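You operate a simulated robot arm through the tools that you are given. There is no shell and no other tool. Be economical: measure what you need, move in short steps, check, and stop when the job is done.

You are at the controls of a simulated robot arm. One attempt, no reset.

Task
Shrink the sleeve on lead six in the oven, then stand it in the good tray.
Fine: one run of the oven, timed by its chart; leave the drawer open to cool.
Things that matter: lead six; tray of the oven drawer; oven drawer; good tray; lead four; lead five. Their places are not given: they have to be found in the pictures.

It is judged by the outcome, as a careful person would: the job done as asked, and still so three seconds after it is handed in. It fails if anything else is knocked over, pushed out of place, dropped, spilled or broken.

Robot
A 7-joint arm with a two-finger parallel gripper, fixed in place. Base frame: the origin is at the foot of the arm, x ahead of it, y to its left, z up; the work surface is at about z = 0.852. Readings come in m, degrees, newtons and seconds.
With the tool pointing down near the work surface it reaches from about 0.46 to 0.92 m from the base axis. Its first joint turns from -115.0 to 115.0 degrees. Payload 3.91 kg.
The TCP is the grasp point between the finger pads, 0.03 m short of the fingertips. In the tool frame z runs along the fingers and y along their closing line. Largest opening 0.11 m; finger width 0.02, thickness 0.01; the body of the gripper, 0.048 by 0.112 m, starts 0.055 m behind the TCP.
Orientation is that of the tool frame in the base frame, as a unit quaternion [x, y, z, w]. With the fingers straight down and closing along the base's y, the tool's x points along the base's -x, its y along +y and its z along -z.

Tools
- The arm moves only by the tool nudge_tool. Its argument "rows" is a list of rows, each a list of 7 numbers: the turn, a rotation vector about the tool's x, y, z in degrees, then the shift along the tool's x, y, z in m, then the gripper command, from -1 (fully open) to 1 (shut), values between in proportion. In form: [[wx, wy, wz, dx, dy, dz, fingers], ...]. A call has 1 to 10 rows; each row shifts and turns the commanded pose from where the row before left it, along the tool's axes as they then stand. A row lasts 0.2 s, in which the tool goes at most 0.05 m and 8.6 degrees; a call with a longer step from one row to the next is refused whole, and so is a gripper value outside its range. A pose out of reach is approached as far as the arm can. The call stops where the force on the tool passes 40 N (or 10 N more than at its start, if that is more) or the arm is blocked; 0.2 s more then pass. The fingers move at their own pace (about 0.153 m/s each) and stop on an object; they squeeze with about 39 N. The grip force told is the motor's: it shows also when the fingers shut on nothing. Time passes only in rows, and 0.2 s behind the last, so rows that do not move let the fingers close. It gives the time, the measured TCP pose, the force on the tool (base axes), the opening and the grip force at its end, in the units of the frame above (readings bear some noise).
- Cameras (640 x 400 px; columns grow to the right, rows downward): "scene" is fixed at [0.4015, 0.6488, 1.4172]; the picture's right is [-0.94, -0.34, 0.00], its down [-0.19, 0.51, -0.84] and it looks along [0.29, -0.79, -0.54] (base axes); focal length 245 px, centre (320, 200). "wrist" rides on the gripper at [0.072, 0.017, -0.103] in the tool frame; the picture's right is [-0.23, 0.97, 0.00], its down [-0.76, -0.18, -0.62] and it looks along [-0.61, -0.14, 0.78] (tool axes); focal length 222 px, centre (320, 200).
- snapshot(camera): a new picture of that camera. It takes no simulated time.
- slide_trunk(by): slides the trunk up (or, below 0, down) by that many m; the arm rides with it, the base frame stays. It gives what a move gives, with no picture.
- pixel_to_xyz(camera, pixels): for up to 12 pixels [column, row] of the newest picture of that camera ("zoom" is the newest enlarged one), the place [x, y, z] in the base frame of the surface seen there, good to about 0.002 m. It takes no simulated time.
- zoom(camera, box): a new picture of the part [left, top, right, bottom] of that camera's present view, enlarged. It takes no simulated time.
- job_done(): hands the job in; it is judged then, once.

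Keep the steps short. Do not move on a guess: measure, check each grasp and each placing, and mend mistakes. In all there are 80 turns and 34 pictures (those below and enlarged ones count). Leave the gripper open and the arm clear of the work at the hand-in unless told otherwise, and finish with a single line.

The tools are called after ">>>" by a JSON object that holds its "name" and its "arguments". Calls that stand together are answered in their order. nudge_tool: Moves the arm, as the interface text tells. Its arguments: {"type":"object","properties":{"rows":{"type":"array","items":{"type":"array","items":{"type":"number"}}}},"required":["rows"]} The other tools are called the same way: slide_trunk (by) slides the trunk up or down; snapshot (camera) takes a picture; pixel_to_xyz (camera, pixels) gives the place of the surface under pixels of a picture; zoom (camera, box) takes an enlarged picture of a part of a camera's view; job_done () hands the job in.

At the start:

```text
clock: 0.0
eef_pos: [0.5122, -0.2137, 1.2914]
tcp_rot: [0.0, 1.0, 0.0, 0.0]
wrist_force: [-0.7, -0.3, 0.1]
grip_width: 0.1101
finger_force: 0.1
trunk travel left (down, up): [-0.8, 0.19]
```

scene: 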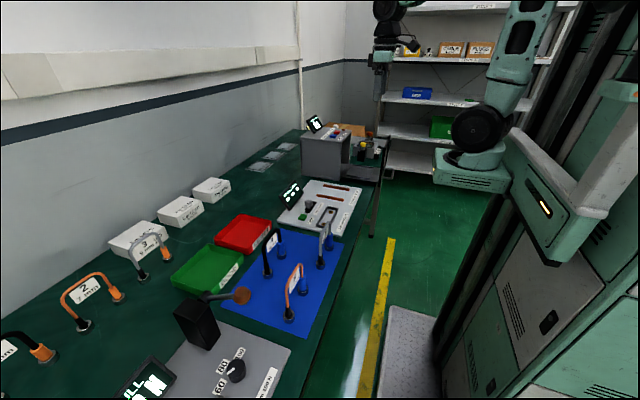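
wrist: 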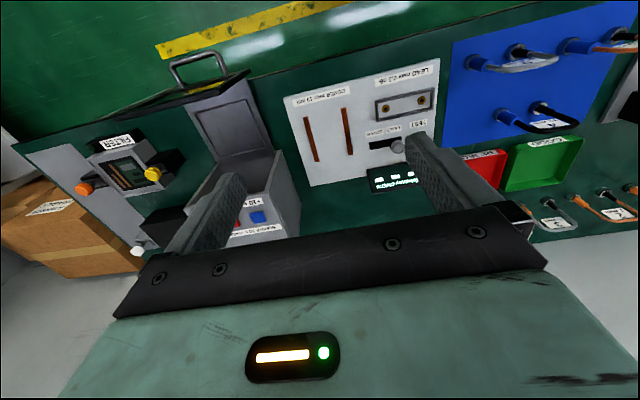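

I see a row of leads, a blue mat with three leads, red and green trays, and test panels. I'll enlarge the mat area and the far machines to read the labels.

>>> {"name": "zoom", "arguments": {"camera": "scene", "box": [160, 170, 370, 350]}}

>>> {"name": "zoom", "arguments": {"camera": "wrist", "box": [60, 30, 320, 250]}}

>>> {"name": "zoom", "arguments": {"camera": "scene", "box": [260, 100, 400, 240]}}

```text
2.22 times, centred on (265, 260) of scene
```

zoom: 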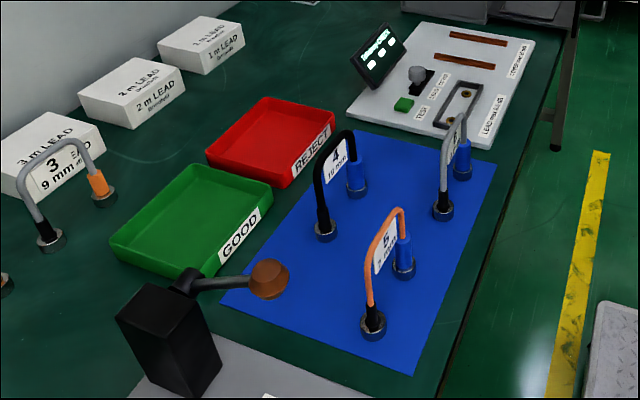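

```text
1.82 times, centred on (190, 140) of wrist
```

zoom: 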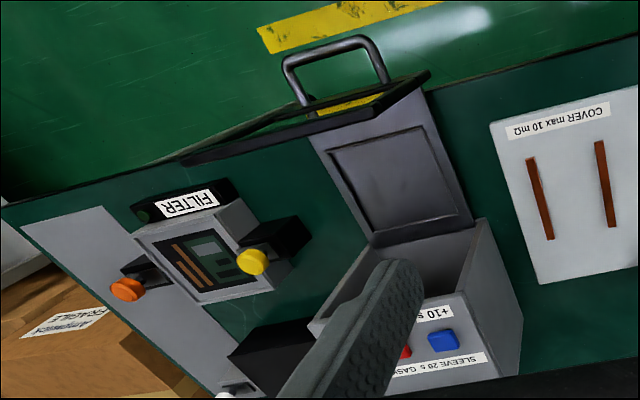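

```text
2.86 times, centred on (330, 170) of scene
```

zoom: 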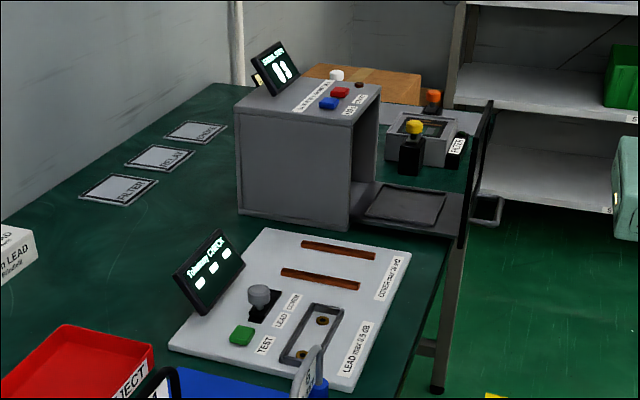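

Measuring the oven parts in the newest enlarged picture, and the leads and tray in the plain scene picture.

>>> {"name": "pixel_to_xyz", "arguments": {"camera": "zoom", "pixels": [[405, 205], [328, 103], [340, 92], [336, 75], [360, 85], [275, 68], [485, 210], [490, 105], [347, 222], [242, 210], [349, 120], [460, 225]]}}

>>> {"name": "snapshot", "arguments": {"camera": "scene"}}

>>> {"name": "pixel_to_xyz", "arguments": {"camera": "scene", "pixels": [[267, 274], [281, 255], [289, 317], [303, 290], [320, 267], [327, 246], [297, 270], [327, 226], [275, 238], [205, 268], [238, 266], [175, 282]]}}

>>> {"name": "zoom", "arguments": {"camera": "scene", "box": [270, 215, 350, 265]}}

>>> {"name": "zoom", "arguments": {"camera": "scene", "box": [300, 110, 364, 150]}}

```text
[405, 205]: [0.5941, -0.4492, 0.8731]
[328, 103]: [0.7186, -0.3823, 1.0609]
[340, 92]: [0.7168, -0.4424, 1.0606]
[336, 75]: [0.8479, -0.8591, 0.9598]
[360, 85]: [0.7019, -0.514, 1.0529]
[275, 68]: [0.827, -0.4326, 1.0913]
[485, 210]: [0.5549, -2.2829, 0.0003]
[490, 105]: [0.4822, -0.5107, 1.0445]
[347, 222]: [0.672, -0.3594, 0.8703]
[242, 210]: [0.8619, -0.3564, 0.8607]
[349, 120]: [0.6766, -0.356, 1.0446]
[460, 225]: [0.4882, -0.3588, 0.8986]
```

```text
28 pictures are left
```

scene: 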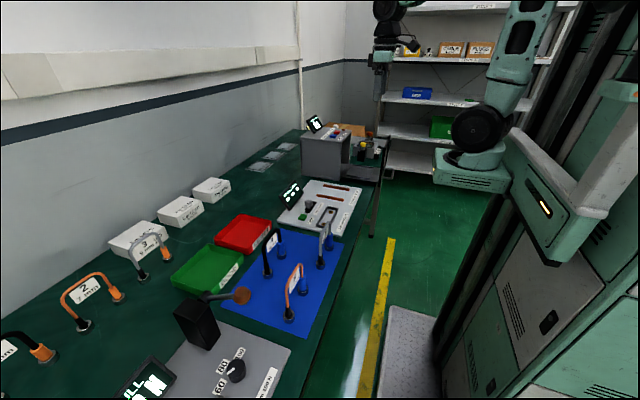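

```text
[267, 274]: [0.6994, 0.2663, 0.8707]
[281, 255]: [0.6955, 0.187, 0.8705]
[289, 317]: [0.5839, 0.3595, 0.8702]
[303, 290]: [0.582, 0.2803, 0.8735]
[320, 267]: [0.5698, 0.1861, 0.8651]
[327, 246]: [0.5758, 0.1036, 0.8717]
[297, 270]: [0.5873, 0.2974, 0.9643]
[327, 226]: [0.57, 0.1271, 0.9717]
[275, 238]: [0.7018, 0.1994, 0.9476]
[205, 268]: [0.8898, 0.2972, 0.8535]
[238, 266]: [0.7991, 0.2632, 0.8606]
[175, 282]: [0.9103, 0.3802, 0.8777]
```

```text
8.00 times, centred on (310, 240) of scene
```

zoom: 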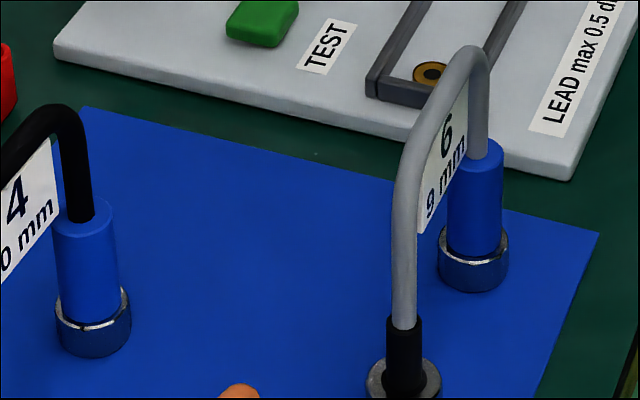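

```text
10.00 times, centred on (332, 130) of scene
```

zoom: 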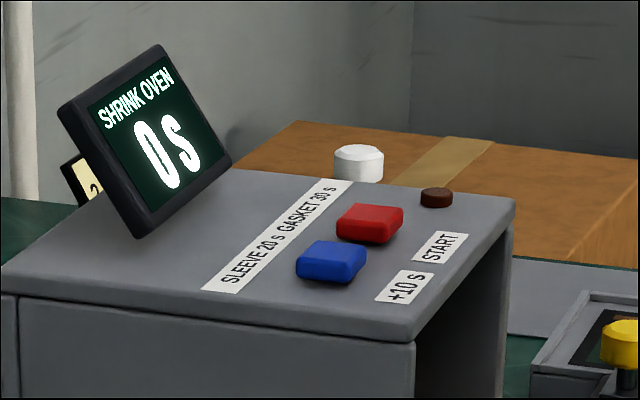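

Lead 6 stands at about (0.573, 0.145), its arch running along y; oven chart: sleeve 20 s, so two presses of +10 s, then START. A yellow tag shows behind the display and should be read. Measuring the drawer handle, the panel and the tray in the wrist picture.

>>> {"name": "pixel_to_xyz", "arguments": {"camera": "wrist", "pixels": [[196, 57], [175, 65], [216, 52], [180, 82], [225, 74], [239, 74], [165, 98], [193, 111], [229, 96], [267, 148], [218, 160], [231, 128]]}}

>>> {"name": "zoom", "arguments": {"camera": "wrist", "box": [130, 30, 290, 170]}}

```text
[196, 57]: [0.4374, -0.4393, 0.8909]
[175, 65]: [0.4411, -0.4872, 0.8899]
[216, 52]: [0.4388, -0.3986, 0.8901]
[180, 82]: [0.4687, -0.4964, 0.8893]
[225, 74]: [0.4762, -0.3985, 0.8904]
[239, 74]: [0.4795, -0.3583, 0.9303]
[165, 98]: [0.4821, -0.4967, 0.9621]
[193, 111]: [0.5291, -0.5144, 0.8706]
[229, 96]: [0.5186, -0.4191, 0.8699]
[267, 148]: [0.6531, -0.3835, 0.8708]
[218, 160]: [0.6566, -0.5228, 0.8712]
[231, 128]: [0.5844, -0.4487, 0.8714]
```

```text
2.86 times, centred on (210, 100) of wrist
```

zoom: 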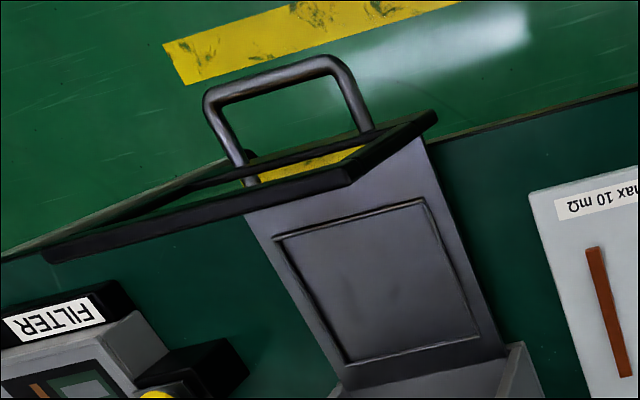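

The handle bar is at x≈0.438, z≈0.89, y −0.40 to −0.487; the panel is at x≈0.48, and the tray floor at z≈0.871. I'll move sideways toward −y so the wrist camera can view the oven top and the tag.

>>> {"name": "nudge_tool", "arguments": {"rows": [[0, 0, 0, 0, -0.045, 0, -1], [0, 0, 0, 0, -0.045, 0, -1], [0, 0, 0, 0, -0.045, 0, -1], [0, 0, 0, 0, -0.045, 0, -1], [0, 0, 0, 0, 0, 0, -1]]}}

>>> {"name": "snapshot", "arguments": {"camera": "wrist"}}

```text
clock: 1.2
eef_pos: [0.5136, -0.394, 1.2915]
tcp_rot: [0.0, 1.0, 0.0, -0.001]
wrist_force: [-0.5, 0.0, -0.3]
grip_width: 0.1104
finger_force: 0.1
trunk travel left (down, up): [-0.8, 0.19]
```

```text
24 pictures are left
```

wrist: 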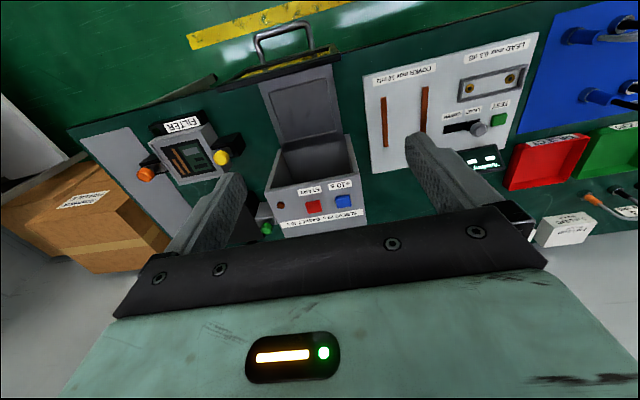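

The oven top shows at (310, 205). Enlarging it, and the area behind it.

>>> {"name": "zoom", "arguments": {"camera": "wrist", "box": [230, 130, 390, 245]}}

>>> {"name": "pixel_to_xyz", "arguments": {"camera": "zoom", "pixels": [[456, 285], [336, 304], [200, 300], [140, 385], [460, 245], [330, 225], [520, 260]]}}

>>> {"name": "pixel_to_xyz", "arguments": {"camera": "scene", "pixels": [[308, 129], [310, 128], [317, 123]]}}

```text
3.48 times, centred on (310, 188) of wrist
```

zoom: 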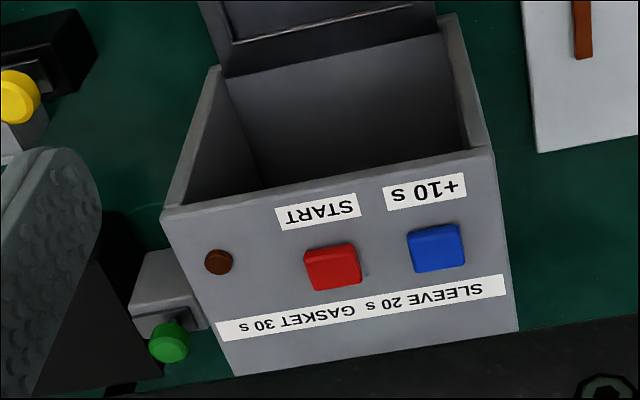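

```text
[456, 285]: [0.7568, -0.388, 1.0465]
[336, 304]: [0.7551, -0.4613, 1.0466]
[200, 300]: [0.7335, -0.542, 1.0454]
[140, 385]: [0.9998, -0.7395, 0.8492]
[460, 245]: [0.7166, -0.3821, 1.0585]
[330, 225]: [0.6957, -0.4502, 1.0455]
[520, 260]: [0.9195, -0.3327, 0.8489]
```

```text
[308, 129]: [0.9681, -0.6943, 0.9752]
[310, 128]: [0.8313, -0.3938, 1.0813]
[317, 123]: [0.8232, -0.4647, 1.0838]
```

Buttons: blue at (0.717, −0.382), red START at (0.717, −0.445), tops near z 1.06. The tag is on something farther back, not the oven. Next I turn the gripper 90° so that it closes along x, for the arch of lead 6.

>>> {"name": "nudge_tool", "arguments": {"rows": [[0, 0, 8.5, 0, 0, 0, -1], [0, 0, 8.5, 0, 0, 0, -1], [0, 0, 8.5, 0, 0, 0, -1], [0, 0, 8.5, 0, 0, 0, -1], [0, 0, 8.5, 0, 0, 0, -1], [0, 0, 8.5, 0, 0, 0, -1], [0, 0, 8.5, 0, 0, 0, -1], [0, 0, 8.5, 0, 0, 0, -1], [0, 0, 8.5, 0, 0, 0, -1], [0, 0, 8.5, 0, 0, 0, -1]]}}

```text
clock: 3.4
eef_pos: [0.5115, -0.3959, 1.2915]
tcp_rot: [0.676, 0.737, 0.001, 0.0]
wrist_force: [0.0, -0.1, 0.3]
grip_width: 0.11
finger_force: 0.1
trunk travel left (down, up): [-0.8, 0.19]
```

Turned 85° as planned; finishing the last 5° and moving along +y (tool +x) toward lead 6.

>>> {"name": "nudge_tool", "arguments": {"rows": [[0, 0, 5, 0, 0, 0, -1], [0, 0, 0, 0.049, 0, 0, -1], [0, 0, 0, 0.049, 0, 0, -1], [0, 0, 0, 0.049, 0, 0, -1], [0, 0, 0, 0.049, 0, 0, -1], [0, 0, 0, 0.049, 0, 0, -1], [0, 0, 0, 0.049, 0, 0, -1], [0, 0, 0, 0.049, 0, 0, -1], [0, 0, 0, 0.049, 0, 0, -1], [0, 0, 0, 0.049, 0, 0, -1]]}}

>>> {"name": "snapshot", "arguments": {"camera": "wrist"}}

```text
clock: 5.6
eef_pos: [0.5113, 0.0505, 1.2886]
tcp_rot: [0.707, 0.707, 0.0, 0.0]
wrist_force: [0.6, -0.8, 0.7]
grip_width: 0.11
finger_force: 0.1
trunk travel left (down, up): [-0.8, 0.19]
```

```text
22 pictures are left
```

wrist: 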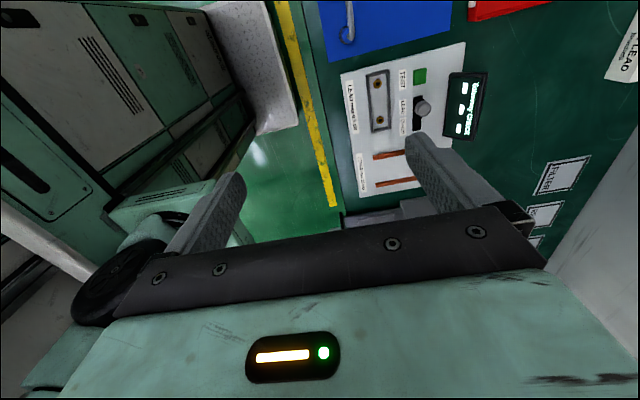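

Lead 6 shows at the top near (345, 25). Moving over it and down to z≈1.13.

>>> {"name": "nudge_tool", "arguments": {"rows": [[0, 0, 0, 0.045, 0.02, 0, -1], [0, 0, 0, 0.0445, 0.0203, 0, -1], [0, 0, 0, 0, 0.0203, 0.035, -1], [0, 0, 0, 0, 0, 0.045, -1], [0, 0, 0, 0, 0, 0.045, -1], [0, 0, 0, 0, 0, 0.035, -1], [0, 0, 0, 0, 0, 0, -1]]}}

>>> {"name": "snapshot", "arguments": {"camera": "wrist"}}

>>> {"name": "zoom", "arguments": {"camera": "scene", "box": [240, 160, 400, 280]}}

```text
clock: 7.2
eef_pos: [0.5741, 0.1379, 1.1312]
tcp_rot: [0.707, 0.707, 0.0, 0.0]
wrist_force: [-0.3, -0.5, 0.8]
grip_width: 0.1101
finger_force: 0.1
trunk travel left (down, up): [-0.8, 0.19]
```

```text
21 pictures are left
```

wrist: 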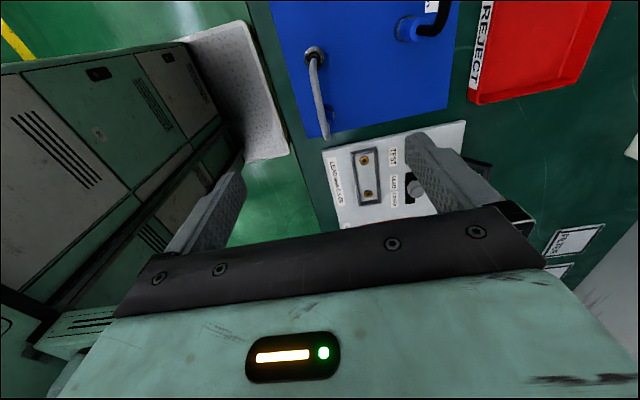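

```text
3.33 times, centred on (320, 220) of scene
```

zoom: 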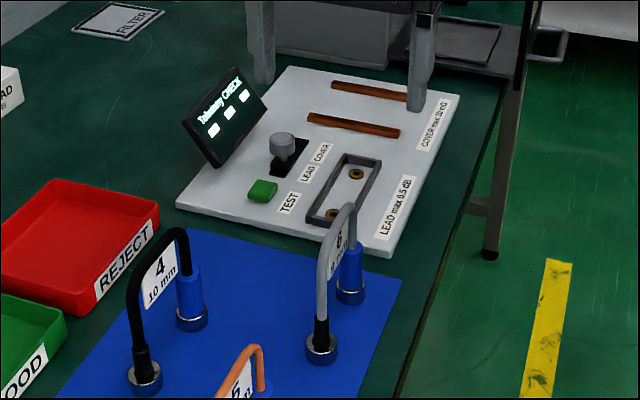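

Measuring the arch of lead 6 in both views.

>>> {"name": "pixel_to_xyz", "arguments": {"camera": "wrist", "pixels": [[313, 66], [315, 80], [319, 100], [323, 118], [326, 132], [315, 50]]}}

>>> {"name": "pixel_to_xyz", "arguments": {"camera": "zoom", "pixels": [[350, 206], [338, 216], [326, 238], [321, 350], [350, 293], [352, 262], [355, 230], [338, 240]]}}

```text
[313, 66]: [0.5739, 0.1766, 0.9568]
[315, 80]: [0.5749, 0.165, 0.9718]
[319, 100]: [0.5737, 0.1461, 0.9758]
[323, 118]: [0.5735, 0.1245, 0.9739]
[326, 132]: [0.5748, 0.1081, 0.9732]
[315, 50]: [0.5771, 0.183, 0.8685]
```

```text
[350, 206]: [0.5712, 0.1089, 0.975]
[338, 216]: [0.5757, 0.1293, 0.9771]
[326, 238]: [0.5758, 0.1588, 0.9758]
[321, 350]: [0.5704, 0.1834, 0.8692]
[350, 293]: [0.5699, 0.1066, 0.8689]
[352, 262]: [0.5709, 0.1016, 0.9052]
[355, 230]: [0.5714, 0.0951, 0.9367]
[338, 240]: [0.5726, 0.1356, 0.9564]
```

Arch top z≈0.976, x≈0.574, centre y≈0.143. Lowering to z≈0.968 astride the arch.

>>> {"name": "nudge_tool", "arguments": {"rows": [[0, 0, 0, 0.005, 0, 0.04, -1], [0, 0, 0, 0, 0, 0.04, -0.5], [0, 0, 0, 0, 0, 0.04, -0.3], [0, 0, 0, 0, 0, 0.03, -0.2], [0, 0, 0, 0, 0, 0.013, -0.2], [0, 0, 0, 0, 0, 0, -0.2]]}}

>>> {"name": "zoom", "arguments": {"camera": "scene", "box": [240, 160, 400, 280]}}

```text
clock: 8.6
eef_pos: [0.5717, 0.1442, 0.9689]
tcp_rot: [0.707, 0.707, 0.0, 0.0]
wrist_force: [1.3, -0.2, 0.1]
grip_width: 0.066
finger_force: 0.0
trunk travel left (down, up): [-0.8, 0.19]
```

```text
3.33 times, centred on (320, 220) of scene
```

zoom: 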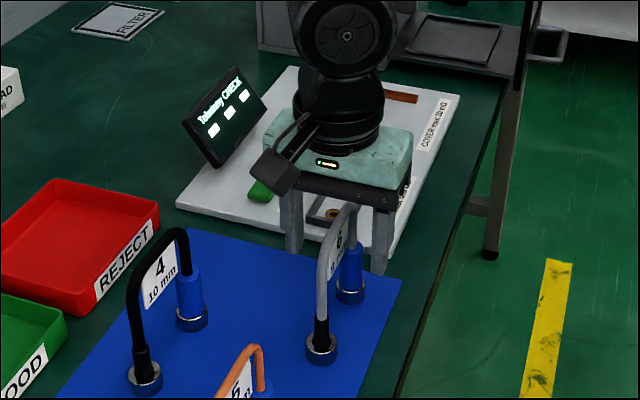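

The fingers stand on both sides of lead 6's arch and clear of everything else. Closing.

>>> {"name": "nudge_tool", "arguments": {"rows": [[0, 0, 0, 0, 0, 0, 0.3], [0, 0, 0, 0, 0, 0, 0.7], [0, 0, 0, 0, 0, 0, 1], [0, 0, 0, 0, 0, 0, 1], [0, 0, 0, 0, 0, 0, 1]]}}

```text
clock: 9.8
eef_pos: [0.5713, 0.1428, 0.9685]
tcp_rot: [0.707, 0.708, 0.0, 0.0]
wrist_force: [-0.2, 0.0, -0.3]
grip_width: 0.0096
finger_force: 39.2
trunk travel left (down, up): [-0.8, 0.19]
```

Grip holds on 9.6 mm. Lifting 0.15 m and beginning to carry it toward −y.

>>> {"name": "nudge_tool", "arguments": {"rows": [[0, 0, 0, 0, 0, -0.02, 1], [0, 0, 0, 0, 0, -0.04, 1], [0, 0, 0, 0, 0, -0.045, 1], [0, 0, 0, 0, 0, -0.045, 1], [0, 0, 0, 0, 0, 0, 1]]}}

>>> {"name": "zoom", "arguments": {"camera": "scene", "box": [240, 120, 400, 240]}}

```text
clock: 11.0
eef_pos: [0.5734, 0.1442, 1.1175]
tcp_rot: [0.707, 0.707, 0.0, 0.0]
wrist_force: [-0.1, 0.5, -1.5]
grip_width: 0.0099
finger_force: 38.2
trunk travel left (down, up): [-0.8, 0.19]
```

```text
3.33 times, centred on (320, 180) of scene
```

zoom: 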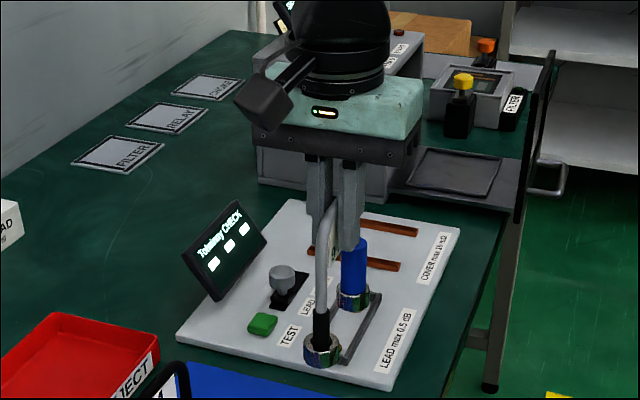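

The lead hangs upright. Carrying toward the drawer.

>>> {"name": "nudge_tool", "arguments": {"rows": [[0, 0, 0, -0.03, 0, 0, 1], [0, 0, 0, -0.045, 0.003, 0, 1], [0, 0, 0, -0.045, 0.003, 0, 1], [0, 0, 0, -0.045, 0.003, 0, 1], [0, 0, 0, -0.045, 0.003, 0, 1], [0, 0, 0, -0.045, 0, 0, 1], [0, 0, 0, -0.045, 0, 0, 1], [0, 0, 0, -0.045, 0, 0, 1], [0, 0, 0, -0.045, 0, 0, 1], [0, 0, 0, -0.04, 0, 0, 1]]}}

>>> {"name": "nudge_tool", "arguments": {"rows": [[0, 0, 0, -0.045, 0, 0, 1], [0, 0, 0, -0.045, 0, 0, 1], [0, 0, 0, -0.045, 0, 0, 1], [0, 0, 0, -0.02, 0, 0, 1], [0, 0, 0, -0.011, 0, 0, 1], [0, 0, 0, 0, 0, 0, 1], [0, 0, 0, 0, 0, 0, 1]]}}

>>> {"name": "zoom", "arguments": {"camera": "scene", "box": [290, 90, 410, 200]}}

```text
clock: 13.2
eef_pos: [0.5859, -0.2875, 1.1185]
tcp_rot: [0.707, 0.708, 0.0, 0.0]
wrist_force: [0.0, 0.8, -1.5]
grip_width: 0.0096
finger_force: 38.8
trunk travel left (down, up): [-0.8, 0.19]
```

```text
clock: 14.8
eef_pos: [0.5866, -0.453, 1.1169]
tcp_rot: [0.707, 0.707, 0.0, 0.0]
wrist_force: [0.2, 0.9, -1.6]
grip_width: 0.0096
finger_force: 38.6
trunk travel left (down, up): [-0.8, 0.19]
```

```text
3.64 times, centred on (350, 145) of scene
```

zoom: 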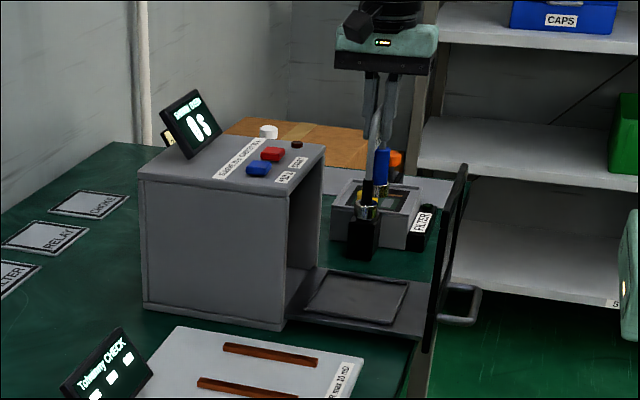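

Lead 6 is above the tray (centre 0.587, −0.452). Lowering to near contact, expected at TCP z≈0.985.

>>> {"name": "nudge_tool", "arguments": {"rows": [[0, 0, 0, 0, 0, 0.03, 1], [0, 0, 0, 0, 0, 0.04, 1], [0, 0, 0, 0, 0, 0.03, 1], [0, 0, 0, 0, 0, 0.02, 1], [0, 0, 0, 0, 0, 0.005, 1], [0, 0, 0, 0, 0, 0, 1]]}}

>>> {"name": "zoom", "arguments": {"camera": "scene", "box": [310, 110, 400, 190]}}

```text
clock: 16.2
eef_pos: [0.5855, -0.4528, 0.9943]
tcp_rot: [0.707, 0.707, -0.001, 0.003]
wrist_force: [-1.0, 5.2, 21.0]
grip_width: 0.0098
finger_force: 38.9
trunk travel left (down, up): [-0.8, 0.19]
```

```text
5.00 times, centred on (355, 150) of scene
```

zoom: 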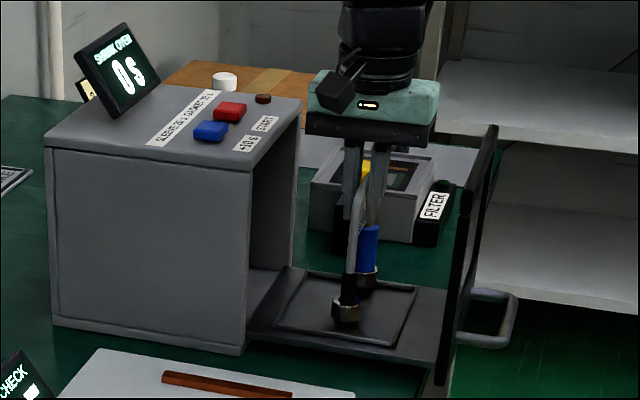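

Contact (21 N) came at z 0.994, a little higher than expected. Measuring the feet before letting go.

>>> {"name": "pixel_to_xyz", "arguments": {"camera": "zoom", "pixels": [[346, 312], [346, 321], [346, 330], [372, 281], [372, 287], [380, 300], [300, 310], [408, 295], [345, 345], [362, 190], [300, 270], [280, 320]]}}

>>> {"name": "zoom", "arguments": {"camera": "scene", "box": [340, 142, 380, 182]}}

```text
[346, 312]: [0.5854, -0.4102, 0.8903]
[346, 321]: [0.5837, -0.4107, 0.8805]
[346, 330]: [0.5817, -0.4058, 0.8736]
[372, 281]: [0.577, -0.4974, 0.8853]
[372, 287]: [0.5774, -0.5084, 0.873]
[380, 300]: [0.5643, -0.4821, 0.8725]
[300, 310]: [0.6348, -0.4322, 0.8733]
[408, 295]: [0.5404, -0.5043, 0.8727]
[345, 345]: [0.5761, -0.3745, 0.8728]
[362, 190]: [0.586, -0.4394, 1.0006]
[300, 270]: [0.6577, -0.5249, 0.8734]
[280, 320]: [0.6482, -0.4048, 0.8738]
```

```text
10.00 times, centred on (360, 162) of scene
```

zoom: 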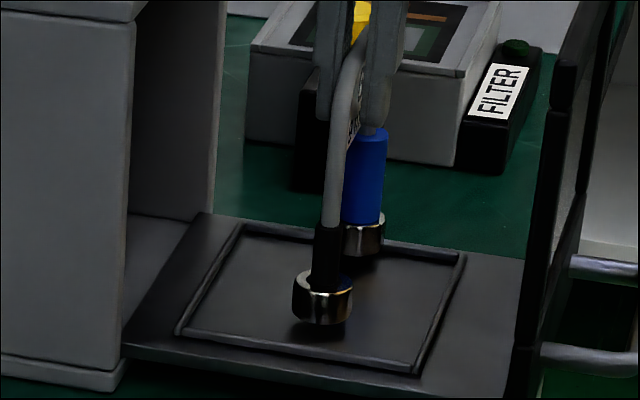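

>>> {"name": "pixel_to_xyz", "arguments": {"camera": "zoom", "pixels": [[322, 305], [322, 316], [322, 323], [300, 318], [345, 318], [365, 240], [365, 250], [365, 255], [322, 340], [385, 280], [280, 300], [322, 285]]}}

>>> {"name": "pixel_to_xyz", "arguments": {"camera": "scene", "pixels": [[300, 250], [310, 260], [330, 260]]}}

>>> {"name": "snapshot", "arguments": {"camera": "wrist"}}

```text
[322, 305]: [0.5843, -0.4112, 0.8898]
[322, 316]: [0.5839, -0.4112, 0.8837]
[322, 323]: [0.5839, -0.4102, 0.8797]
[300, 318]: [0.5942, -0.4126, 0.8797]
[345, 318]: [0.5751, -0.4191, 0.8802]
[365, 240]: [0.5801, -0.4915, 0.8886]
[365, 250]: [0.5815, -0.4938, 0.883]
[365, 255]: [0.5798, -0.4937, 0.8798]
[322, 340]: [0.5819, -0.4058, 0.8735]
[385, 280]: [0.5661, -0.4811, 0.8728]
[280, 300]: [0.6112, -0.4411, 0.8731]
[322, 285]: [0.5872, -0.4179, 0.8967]
```

```text
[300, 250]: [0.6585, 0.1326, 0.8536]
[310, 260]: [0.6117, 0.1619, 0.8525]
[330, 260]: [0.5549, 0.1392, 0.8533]
```

```text
14 pictures are left
```

wrist: 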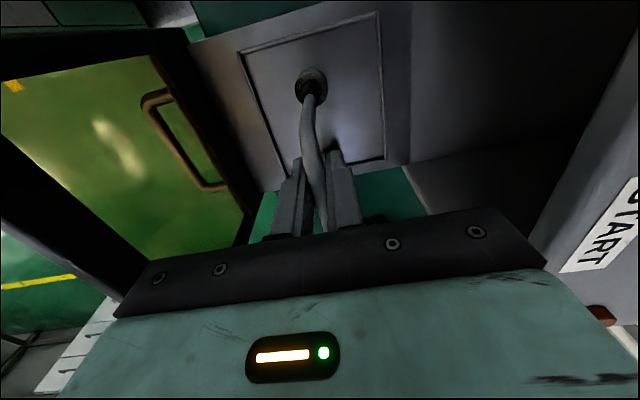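

Both feet are level with their bottoms at z≈0.880 while the tray floor shows at 0.873. Checking the bead's height, and repeating the force reading after rising slightly.

>>> {"name": "pixel_to_xyz", "arguments": {"camera": "zoom", "pixels": [[300, 349], [301, 346], [440, 310], [443, 305], [205, 285], [350, 357]]}}

>>> {"name": "nudge_tool", "arguments": {"rows": [[0, 0, 0, 0, 0, -0.004, 1], [0, 0, 0, 0, 0, 0, 1]]}}

```text
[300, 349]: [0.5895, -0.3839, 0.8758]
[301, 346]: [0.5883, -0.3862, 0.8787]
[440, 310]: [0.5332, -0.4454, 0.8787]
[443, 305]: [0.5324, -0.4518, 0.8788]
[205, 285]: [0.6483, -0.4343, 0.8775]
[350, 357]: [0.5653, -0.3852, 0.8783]
```

```text
clock: 16.8
eef_pos: [0.5851, -0.4545, 0.9965]
tcp_rot: [0.707, 0.707, -0.001, -0.001]
wrist_force: [0.4, -1.2, -0.9]
grip_width: 0.0096
finger_force: 39.3
trunk travel left (down, up): [-0.8, 0.19]
```

With 4 mm up the force vanishes, so the contact is at the feet, at the height of the bead top (0.879). Lowering gently to touch, then opening only slightly to see whether it stands.

>>> {"name": "nudge_tool", "arguments": {"rows": [[0, 0, 0, 0, 0, 0.002, 1], [0, 0, 0, 0, 0, 0.001, 1], [0, 0, 0, 0, 0, 0, 1]]}}

```text
clock: 17.6
eef_pos: [0.5859, -0.4534, 0.9943]
tcp_rot: [0.707, 0.707, 0.001, 0.0]
wrist_force: [-0.8, 0.4, 1.0]
grip_width: 0.0094
finger_force: 38.7
trunk travel left (down, up): [-0.8, 0.19]
```

Just touching. Opening to about 30 mm.

>>> {"name": "nudge_tool", "arguments": {"rows": [[0, 0, 0, 0, 0, 0, 0.7], [0, 0, 0, 0, 0, 0, 0.5], [0, 0, 0, 0, 0, 0, 0.4], [0, 0, 0, 0, 0, 0, 0.4]]}}

>>> {"name": "zoom", "arguments": {"camera": "scene", "box": [340, 132, 390, 182]}}

>>> {"name": "pixel_to_xyz", "arguments": {"camera": "zoom", "pixels": [[258, 323], [258, 335], [292, 280], [270, 150]]}}

```text
clock: 18.6
eef_pos: [0.5861, -0.454, 0.9942]
tcp_rot: [0.707, 0.708, 0.0, 0.0]
wrist_force: [-0.5, -0.2, -0.5]
grip_width: 0.0332
finger_force: 0.2
trunk travel left (down, up): [-0.8, 0.19]
```

```text
8.00 times, centred on (365, 157) of scene
```

zoom: 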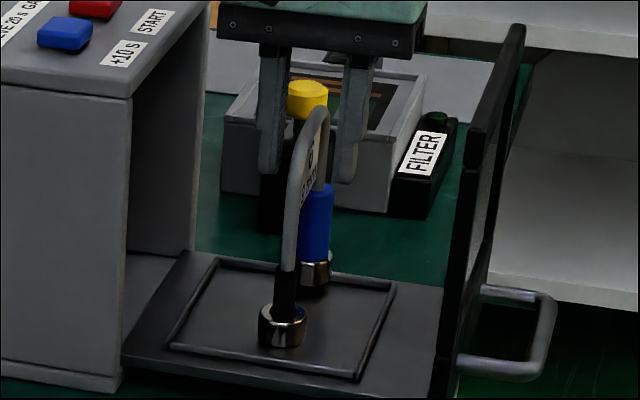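

```text
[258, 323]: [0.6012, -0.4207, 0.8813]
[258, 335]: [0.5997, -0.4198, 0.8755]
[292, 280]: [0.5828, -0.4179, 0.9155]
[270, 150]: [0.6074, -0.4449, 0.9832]
```

Lead 6 stands upright in the tray, free of the fingers. Raising straight up.

>>> {"name": "nudge_tool", "arguments": {"rows": [[0, 0, 0, 0, 0, -0.02, 0.4], [0, 0, 0, 0, 0, -0.04, 0.4], [0, 0, 0, 0, 0, -0.045, 0.4], [0, 0, 0, 0, 0, -0.045, 0.4], [0, 0, 0, 0, 0, -0.045, 0.4], [0, 0, 0, 0, 0, -0.045, 1], [0, 0, -8.5, 0, 0, 0, 1], [0, 0, -8.5, 0, 0, 0, 1], [0, 0, -8.5, 0, 0, 0, 1], [0, 0, -8.5, 0, 0, 0, 1]]}}

>>> {"name": "nudge_tool", "arguments": {"rows": [[0, 0, -8.5, 0, 0, 0, 1], [0, 0, -8.5, 0, 0, 0, 1], [0, 0, -8.5, 0, 0, 0, 1], [0, 0, -8.5, 0, 0, 0, 1], [0, 0, -8.5, 0, 0, 0, 1], [0, 0, -8.5, 0, 0, 0, 1], [0, 0, -5, 0, 0, 0, 1], [0, 0, 0, 0.045, 0, 0, 1], [0, 0, 0, 0.045, 0, 0, 1], [0, 0, 0, 0.045, 0, 0, 1]]}}

>>> {"name": "snapshot", "arguments": {"camera": "wrist"}}

```text
clock: 20.8
eef_pos: [0.5864, -0.4538, 1.2338]
tcp_rot: [0.468, 0.884, 0.0, 0.0]
wrist_force: [-0.7, -0.3, 0.1]
grip_width: 0.0001
finger_force: 37.2
trunk travel left (down, up): [-0.8, 0.19]
```

```text
clock: 23.0
eef_pos: [0.4512, -0.4534, 1.2337]
tcp_rot: [-0.001, 1.0, 0.001, -0.001]
wrist_force: [0.4, -0.3, -0.4]
grip_width: 0.0002
finger_force: 37.5
trunk travel left (down, up): [-0.8, 0.19]
```

```text
12 pictures are left
```

wrist: 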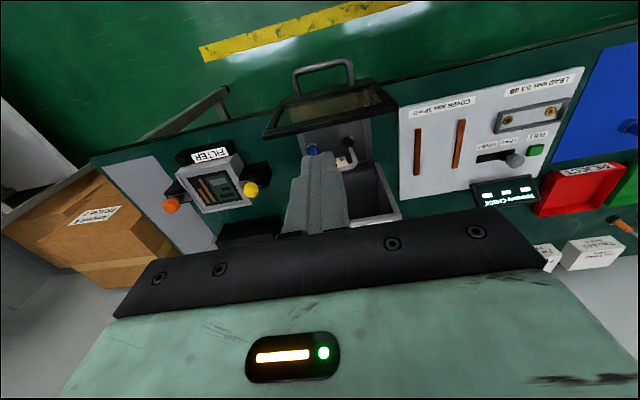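

Lead stands in the tray; fingers closed. Rechecking the bar and panel, then moving back in front of the handle.

>>> {"name": "pixel_to_xyz", "arguments": {"camera": "wrist", "pixels": [[323, 64], [310, 67], [340, 62], [296, 84], [351, 76], [330, 105], [270, 130], [394, 104]]}}

>>> {"name": "nudge_tool", "arguments": {"rows": [[0, 0, 0, 0.045, 0.01, 0, 1], [0, 0, 0, 0.045, 0, 0, 1], [0, 0, 0, 0, 0, 0.045, 1], [0, 0, 0, 0, 0, 0.045, 1], [0, 0, 0, 0, 0, 0.045, 1], [0, 0, 0, 0, 0, 0.045, 1], [0, -6.67, 0, 0, 0, 0, 1], [0, -6.67, 0, 0, 0, 0, 1], [0, -6.66, 0, 0, 0, 0, 1], [0, 0, 0, 0, 0, 0, 1]]}}

```text
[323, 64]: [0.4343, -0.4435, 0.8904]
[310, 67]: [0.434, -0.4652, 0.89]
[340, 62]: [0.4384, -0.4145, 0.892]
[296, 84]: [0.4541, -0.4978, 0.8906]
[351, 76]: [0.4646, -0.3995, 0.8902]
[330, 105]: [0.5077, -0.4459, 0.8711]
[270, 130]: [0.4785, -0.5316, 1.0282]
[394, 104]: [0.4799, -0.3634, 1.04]
```

```text
clock: 25.2
eef_pos: [0.3609, -0.4443, 1.0535]
tcp_rot: [-0.001, 0.985, 0.0, 0.174]
wrist_force: [-0.2, -0.5, -0.6]
grip_width: 0.0
finger_force: 38.0
trunk travel left (down, up): [-0.8, 0.19]
```

Tilt is right (fingertips toward +x). Lowering to handle height, z≈0.90, and closing in to x≈0.405.

>>> {"name": "nudge_tool", "arguments": {"rows": [[0, 0, 0, 0.0154, 0, 0.0423, 1], [0, 0, 0, 0.0154, 0, 0.0423, 1], [0, 0, 0, 0.0154, 0, 0.0423, 1], [0, 0, 0, 0.0062, 0, 0.0169, 1], [0, 0, 0, -0.0414, 0, 0.015, 1], [0, 0, 0, 0, 0, 0, 1]]}}

>>> {"name": "zoom", "arguments": {"camera": "scene", "box": [320, 110, 420, 200]}}

```text
clock: 26.6
eef_pos: [0.4022, -0.4438, 0.9003]
tcp_rot: [0.0, 0.985, 0.0, 0.174]
wrist_force: [0.2, 1.1, -0.4]
grip_width: 0.0
finger_force: 37.8
trunk travel left (down, up): [-0.8, 0.19]
```

```text
4.44 times, centred on (370, 155) of scene
```

zoom: 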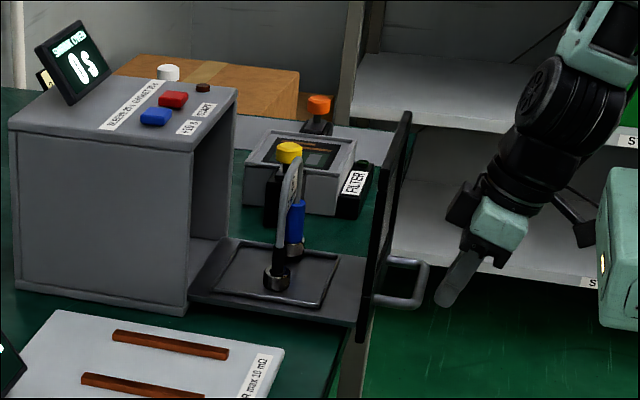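

The fingers face the handle bar. Pushing gently in +x.

>>> {"name": "nudge_tool", "arguments": {"rows": [[0, 0, 0, -0.0047, 0, 0.0017, 1], [0, 0, 0, -0.0047, 0, 0.0017, 1], [0, 0, 0, -0.0047, 0, 0.0017, 1], [0, 0, 0, -0.0047, 0, 0.0017, 1], [0, 0, 0, -0.0066, 0, 0.0024, 1], [0, 0, 0, -0.0094, 0, 0.0034, 1], [0, 0, 0, -0.0094, 0, 0.0034, 1], [0, 0, 0, -0.0094, 0, 0.0034, 1], [0, 0, 0, -0.0094, 0, 0.0034, 1], [0, 0, 0, -0.0094, 0, 0.0034, 1]]}}

```text
clock: 28.8
eef_pos: [0.4814, -0.4442, 0.902]
tcp_rot: [-0.001, 0.985, 0.0, 0.173]
wrist_force: [-0.1, 0.1, -0.6]
grip_width: 0.0001
finger_force: 38.0
trunk travel left (down, up): [-0.8, 0.19]
```

Contact should have come at x≈0.418, but the force reads near zero. Looking.

>>> {"name": "zoom", "arguments": {"camera": "scene", "box": [320, 110, 420, 200]}}

```text
4.44 times, centred on (370, 155) of scene
```

zoom: 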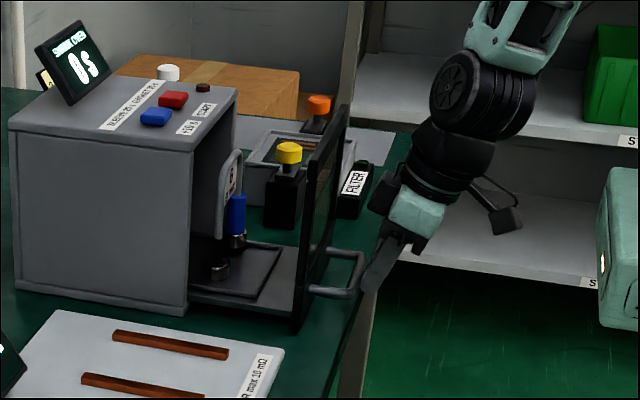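

The drawer is sliding in smoothly and the lead stands. Continuing.

>>> {"name": "nudge_tool", "arguments": {"rows": [[0, 0, 0, -0.0047, 0, 0.0017, 1], [0, 0, 0, -0.0094, 0, 0.0034, 1], [0, 0, 0, -0.0094, 0, 0.0034, 1], [0, 0, 0, -0.0094, 0, 0.0034, 1], [0, 0, 0, -0.0094, 0, 0.0034, 1], [0, 0, 0, -0.0094, 0, 0.0034, 1], [0, 0, 0, -0.0094, 0, 0.0034, 1], [0, 0, 0, -0.0094, 0, 0.0034, 1], [0, 0, 0, -0.0094, 0, 0.0034, 1], [0, 0, 0, -0.0075, 0, 0.0027, 1]]}}

>>> {"name": "nudge_tool", "arguments": {"rows": [[0, 0, 0, -0.0047, 0, 0.0017, 1], [0, 0, 0, -0.0047, 0, 0.0017, 1], [0, 0, 0, -0.0047, 0, 0.0017, 1], [0, 0, 0, -0.0047, 0, 0.0017, 1], [0, 0, 0, -0.0047, 0, 0.0017, 1], [0, 0, 0, -0.0047, 0, 0.0017, 1], [0, 0, 0, -0.0047, 0, 0.0017, 1], [0, 0, 0, -0.0047, 0, 0.0017, 1]]}}

```text
clock: 31.0
eef_pos: [0.574, -0.4451, 0.9023]
tcp_rot: [0.0, 0.985, 0.001, 0.174]
wrist_force: [-0.3, 0.6, 0.3]
grip_width: 0.0
finger_force: 37.3
trunk travel left (down, up): [-0.8, 0.19]
```

```text
clock: 32.4
eef_pos: [0.5955, -0.4454, 0.8989]
tcp_rot: [0.003, 0.986, 0.002, 0.166]
wrist_force: [-6.5, -2.2, -0.9]
grip_width: 0.0
finger_force: 37.4
trunk travel left (down, up): [-0.8, 0.19]
stopped in row 7: the force on the tool passed its limit (the readings are from after the stop); the commanded pose is now the measured one
```

The force stop at x 0.5955 means the drawer is shut. Backing off, rising and untilting.

>>> {"name": "nudge_tool", "arguments": {"rows": [[0, 0, 0, 0.02, 0, -0.007, 1], [0, 0, 0, 0.045, 0, -0.016, 1], [0, 0, 0, 0.045, 0, -0.016, 1], [0, 0, 0, -0.0154, 0, -0.0423, 1], [0, 0, 0, -0.0154, 0, -0.0423, 1], [0, 0, 0, -0.0154, 0, -0.0423, 1], [0, 0, 0, -0.0154, 0, -0.0423, 1], [0, 6.4, 0, 0, 0, 0, 1], [0, 6.4, 0, 0, 0, 0, 1], [0, 6.3, 0, 0, 0, 0, 1]]}}

>>> {"name": "zoom", "arguments": {"camera": "wrist", "box": [200, 30, 440, 240]}}

```text
clock: 34.6
eef_pos: [0.4821, -0.4444, 1.0804]
tcp_rot: [0.002, 1.0, 0.002, 0.0]
wrist_force: [-0.4, 0.4, -0.2]
grip_width: 0.0
finger_force: 37.7
trunk travel left (down, up): [-0.8, 0.19]
```

```text
1.90 times, centred on (320, 135) of wrist
```

zoom: 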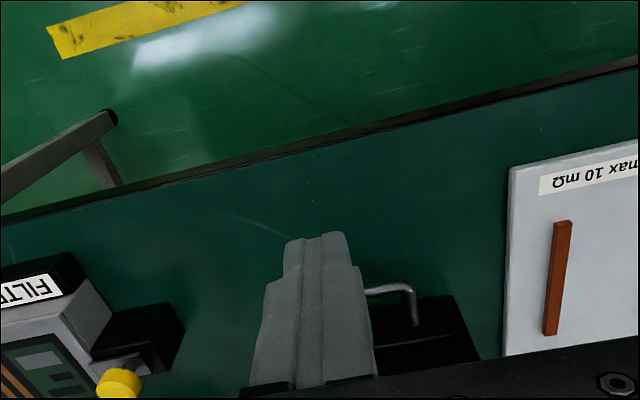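

Measuring the shut handle, then moving up over the blue +10 s button (0.717, −0.382).

>>> {"name": "pixel_to_xyz", "arguments": {"camera": "zoom", "pixels": [[385, 290], [405, 286], [415, 310], [415, 320], [440, 310], [420, 335]]}}

>>> {"name": "nudge_tool", "arguments": {"rows": [[0, 0, 0, 0, 0, -0.04, 1], [0, 0, 0, 0, 0, -0.04, 1], [0, 0, 0, -0.04, 0.03, 0, 1], [0, 0, 0, -0.04, 0.032, 0, 1], [0, 0, 0, -0.045, 0, 0, 1], [0, 0, 0, -0.045, 0, 0, 1], [0, 0, 0, -0.045, 0, 0, 1], [0, 0, 0, -0.02, 0, 0.02, 1], [0, 0, 0, 0, 0, 0.02, 1], [0, 0, 0, 0, 0, 0, 1]]}}

>>> {"name": "zoom", "arguments": {"camera": "scene", "box": [295, 90, 395, 180]}}

```text
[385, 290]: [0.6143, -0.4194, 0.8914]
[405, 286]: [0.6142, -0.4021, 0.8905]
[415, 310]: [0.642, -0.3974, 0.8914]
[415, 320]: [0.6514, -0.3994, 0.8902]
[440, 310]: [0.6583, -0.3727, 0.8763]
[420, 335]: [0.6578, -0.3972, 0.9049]
```

```text
refused: row 4 steps farther than a row can; nothing moved
```

```text
4.44 times, centred on (345, 135) of scene
```

zoom: 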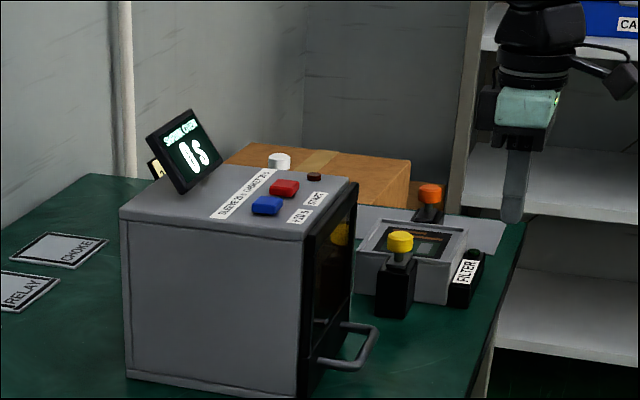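

The drawer is shut. The last move was refused (row too long); sending it again with smaller steps, and checking button centres.

>>> {"name": "pixel_to_xyz", "arguments": {"camera": "zoom", "pixels": [[267, 203], [257, 203], [277, 203], [284, 186], [273, 186], [295, 186]]}}

>>> {"name": "nudge_tool", "arguments": {"rows": [[0, 0, 0, 0, 0, -0.04, 1], [0, 0, 0, 0, 0, -0.04, 1], [0, 0, 0, -0.035, 0.03, 0, 1], [0, 0, 0, -0.035, 0.032, 0, 1], [0, 0, 0, -0.045, 0, 0, 1], [0, 0, 0, -0.045, 0, 0, 1], [0, 0, 0, -0.045, 0, 0, 1], [0, 0, 0, -0.03, 0, 0.02, 1], [0, 0, 0, 0, 0, 0.02, 1], [0, 0, 0, 0, 0, 0, 1]]}}

```text
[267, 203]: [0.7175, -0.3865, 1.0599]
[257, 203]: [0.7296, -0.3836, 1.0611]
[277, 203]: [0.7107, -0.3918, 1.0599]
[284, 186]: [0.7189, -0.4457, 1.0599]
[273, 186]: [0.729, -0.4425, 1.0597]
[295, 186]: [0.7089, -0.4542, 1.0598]
```

```text
clock: 36.8
eef_pos: [0.7198, -0.3845, 1.1191]
tcp_rot: [0.002, 1.0, 0.003, 0.0]
wrist_force: [-0.3, 0.5, -0.4]
grip_width: 0.0001
finger_force: 37.3
trunk travel left (down, up): [-0.8, 0.19]
```

Fingertips are 3 cm over the blue button. One press: down about 34 mm in slowing steps, then up.

>>> {"name": "nudge_tool", "arguments": {"rows": [[0, 0, 0, 0, 0, 0.02, 1], [0, 0, 0, 0, 0, 0.006, 1], [0, 0, 0, 0, 0, 0.004, 1], [0, 0, 0, 0, 0, 0.003, 1], [0, 0, 0, 0, 0, 0, 1]]}}

```text
clock: 38.0
eef_pos: [0.7177, -0.3836, 1.0875]
tcp_rot: [0.002, 1.0, 0.003, 0.0]
wrist_force: [0.9, -1.2, 1.6]
grip_width: 0.0002
finger_force: 37.7
trunk travel left (down, up): [-0.8, 0.19]
```

Light contact at 1.0875 (1.6 N). Reading the display at this stage.

>>> {"name": "zoom", "arguments": {"camera": "scene", "box": [300, 105, 360, 150]}}

```text
8.89 times, centred on (330, 128) of scene
```

zoom: 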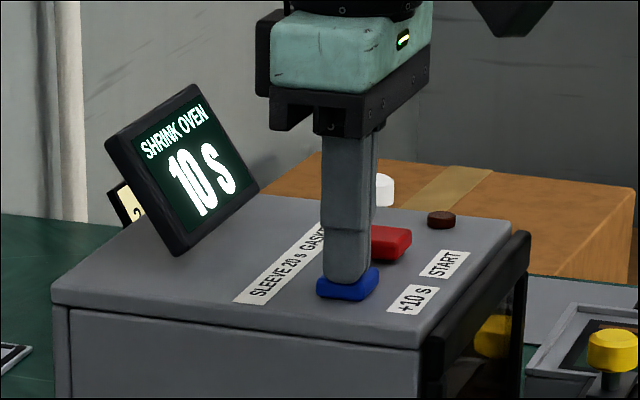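

The display reads 10 s. Releasing, then one more identical press, then rising.

>>> {"name": "nudge_tool", "arguments": {"rows": [[0, 0, 0, 0, 0, -0.015, 1], [0, 0, 0, 0, 0, -0.015, 1], [0, 0, 0, 0, 0, 0, 1], [0, 0, 0, 0, 0, 0.018, 1], [0, 0, 0, 0, 0, 0.005, 1], [0, 0, 0, 0, 0, 0.004, 1], [0, 0, 0, 0, 0, 0.003, 1], [0, 0, 0, 0, 0, 0, 1], [0, 0, 0, 0, 0, -0.015, 1], [0, 0, 0, 0, 0, -0.015, 1]]}}

>>> {"name": "zoom", "arguments": {"camera": "scene", "box": [300, 105, 360, 150]}}

```text
clock: 40.2
eef_pos: [0.7176, -0.3853, 1.1179]
tcp_rot: [0.002, 1.0, 0.002, 0.0]
wrist_force: [-0.8, 0.0, 0.0]
grip_width: 0.0
finger_force: 37.8
trunk travel left (down, up): [-0.8, 0.19]
```

```text
8.89 times, centred on (330, 128) of scene
```

zoom: 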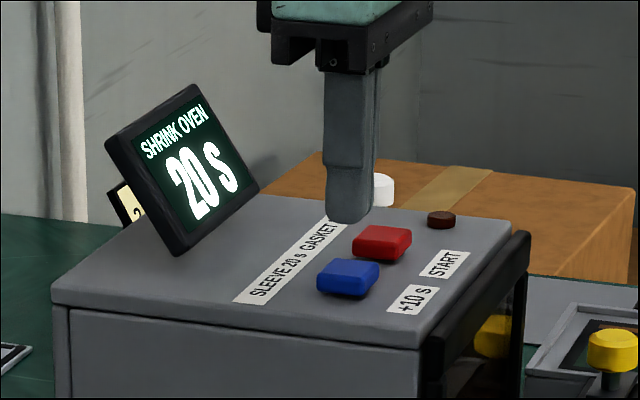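

It reads 20 s. Moving 6 cm to the red START button and pressing once.

>>> {"name": "nudge_tool", "arguments": {"rows": [[0, 0, 0, 0, -0.03, 0, 1], [0, 0, 0, 0, -0.031, 0, 1], [0, 0, 0, 0, 0, 0, 1], [0, 0, 0, 0, 0, 0.018, 1], [0, 0, 0, 0, 0, 0.006, 1], [0, 0, 0, 0, 0, 0.004, 1], [0, 0, 0, 0, 0, 0.003, 1], [0, 0, 0, 0, 0, 0, 1], [0, 0, 0, 0, 0, -0.015, 1], [0, 0, 0, 0, 0, -0.035, 1]]}}

>>> {"name": "zoom", "arguments": {"camera": "scene", "box": [300, 105, 360, 150]}}

```text
clock: 42.4
eef_pos: [0.7167, -0.4462, 1.1366]
tcp_rot: [0.002, 1.0, 0.002, -0.001]
wrist_force: [0.8, -0.7, -0.3]
grip_width: 0.0
finger_force: 38.0
trunk travel left (down, up): [-0.8, 0.19]
```

```text
8.89 times, centred on (330, 128) of scene
```

zoom: 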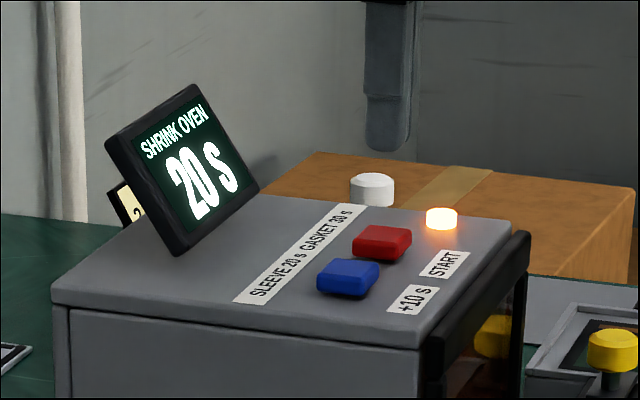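

Lamp lit: the run began at about t≈41.8 s, so it should end near 62 s. Meanwhile I back off and tilt for hooking the handle.

>>> {"name": "nudge_tool", "arguments": {"rows": [[0, 0, 0, 0, 0, -0.04, 1], [0, 0, 0, 0.045, 0.002, -0.02, 1], [0, 0, 0, 0.045, 0, 0, 1], [0, 0, 0, 0.045, 0, 0, 1], [0, -6.67, 0, 0.02, 0, 0, 1], [0, -6.67, 0, 0, 0, 0, 1], [0, -6.66, 0, 0, 0, 0, 1], [0, 0, 0, 0.0154, 0, 0.0423, 1], [0, 0, 0, 0.0154, 0, 0.0423, 1], [0, 0, 0, 0, 0, 0, 1]]}}

>>> {"name": "nudge_tool", "arguments": {"rows": [[0, 0, 0, 0, 0, 0, 1], [0, 0, 0, 0, 0, 0, 1], [0, 0, 0, 0, 0, 0, 1], [0, 0, 0, 0, 0, 0, 1], [0, 0, 0, 0, 0, 0, 1], [0, 0, 0, 0, 0, 0, 1], [0, 0, 0, 0, 0, 0, 1], [0, 0, 0, 0, 0, 0, 1], [0, 0, 0, 0, 0, 0, 1], [0, 0, 0, 0, 0, 0, 1]]}}

>>> {"name": "nudge_tool", "arguments": {"rows": [[0, 0, 0, 0, 0, 0, 1], [0, 0, 0, 0, 0, 0, 1], [0, 0, 0, 0, 0, 0, 1], [0, 0, 0, 0, 0, 0, 1], [0, 0, 0, 0, 0, 0, 1], [0, 0, 0, 0, 0, 0, 1], [0, 0, 0, 0, 0, 0, 1], [0, 0, 0, 0, 0, 0, 1], [0, 0, 0, 0, 0, 0, 1], [0, 0, 0, 0, 0, 0, 1]]}}

>>> {"name": "nudge_tool", "arguments": {"rows": [[0, 0, 0, 0, 0, 0, 1], [0, 0, 0, 0, 0, 0, 1], [0, 0, 0, 0, 0, 0, 1], [0, 0, 0, 0, 0, 0, 1], [0, 0, 0, 0, 0, 0, 1], [0, 0, 0, 0, 0, 0, 1], [0, 0, 0, 0, 0, 0, 1], [0, 0, 0, 0, 0, 0, 1], [0, 0, 0, 0, 0, 0, 1], [0, 0, 0, 0, 0, 0, 1]]}}

```text
clock: 44.6
eef_pos: [0.5641, -0.4413, 1.1059]
tcp_rot: [0.002, 0.985, 0.002, 0.174]
wrist_force: [0.2, 0.3, 1.2]
grip_width: 0.0
finger_force: 38.2
trunk travel left (down, up): [-0.8, 0.19]
```

```text
clock: 46.8
eef_pos: [0.5623, -0.4406, 1.1065]
tcp_rot: [0.002, 0.985, 0.002, 0.175]
wrist_force: [-0.6, 0.9, 0.0]
grip_width: 0.0
finger_force: 38.2
trunk travel left (down, up): [-0.8, 0.19]
```

```text
clock: 49.0
eef_pos: [0.5622, -0.4413, 1.1063]
tcp_rot: [0.003, 0.985, 0.001, 0.175]
wrist_force: [-0.6, 0.3, 0.3]
grip_width: 0.0
finger_force: 37.4
trunk travel left (down, up): [-0.8, 0.19]
```

```text
clock: 51.2
eef_pos: [0.5622, -0.441, 1.1061]
tcp_rot: [0.002, 0.985, 0.003, 0.174]
wrist_force: [-0.7, -0.1, 1.3]
grip_width: 0.0001
finger_force: 38.0
trunk travel left (down, up): [-0.8, 0.19]
```

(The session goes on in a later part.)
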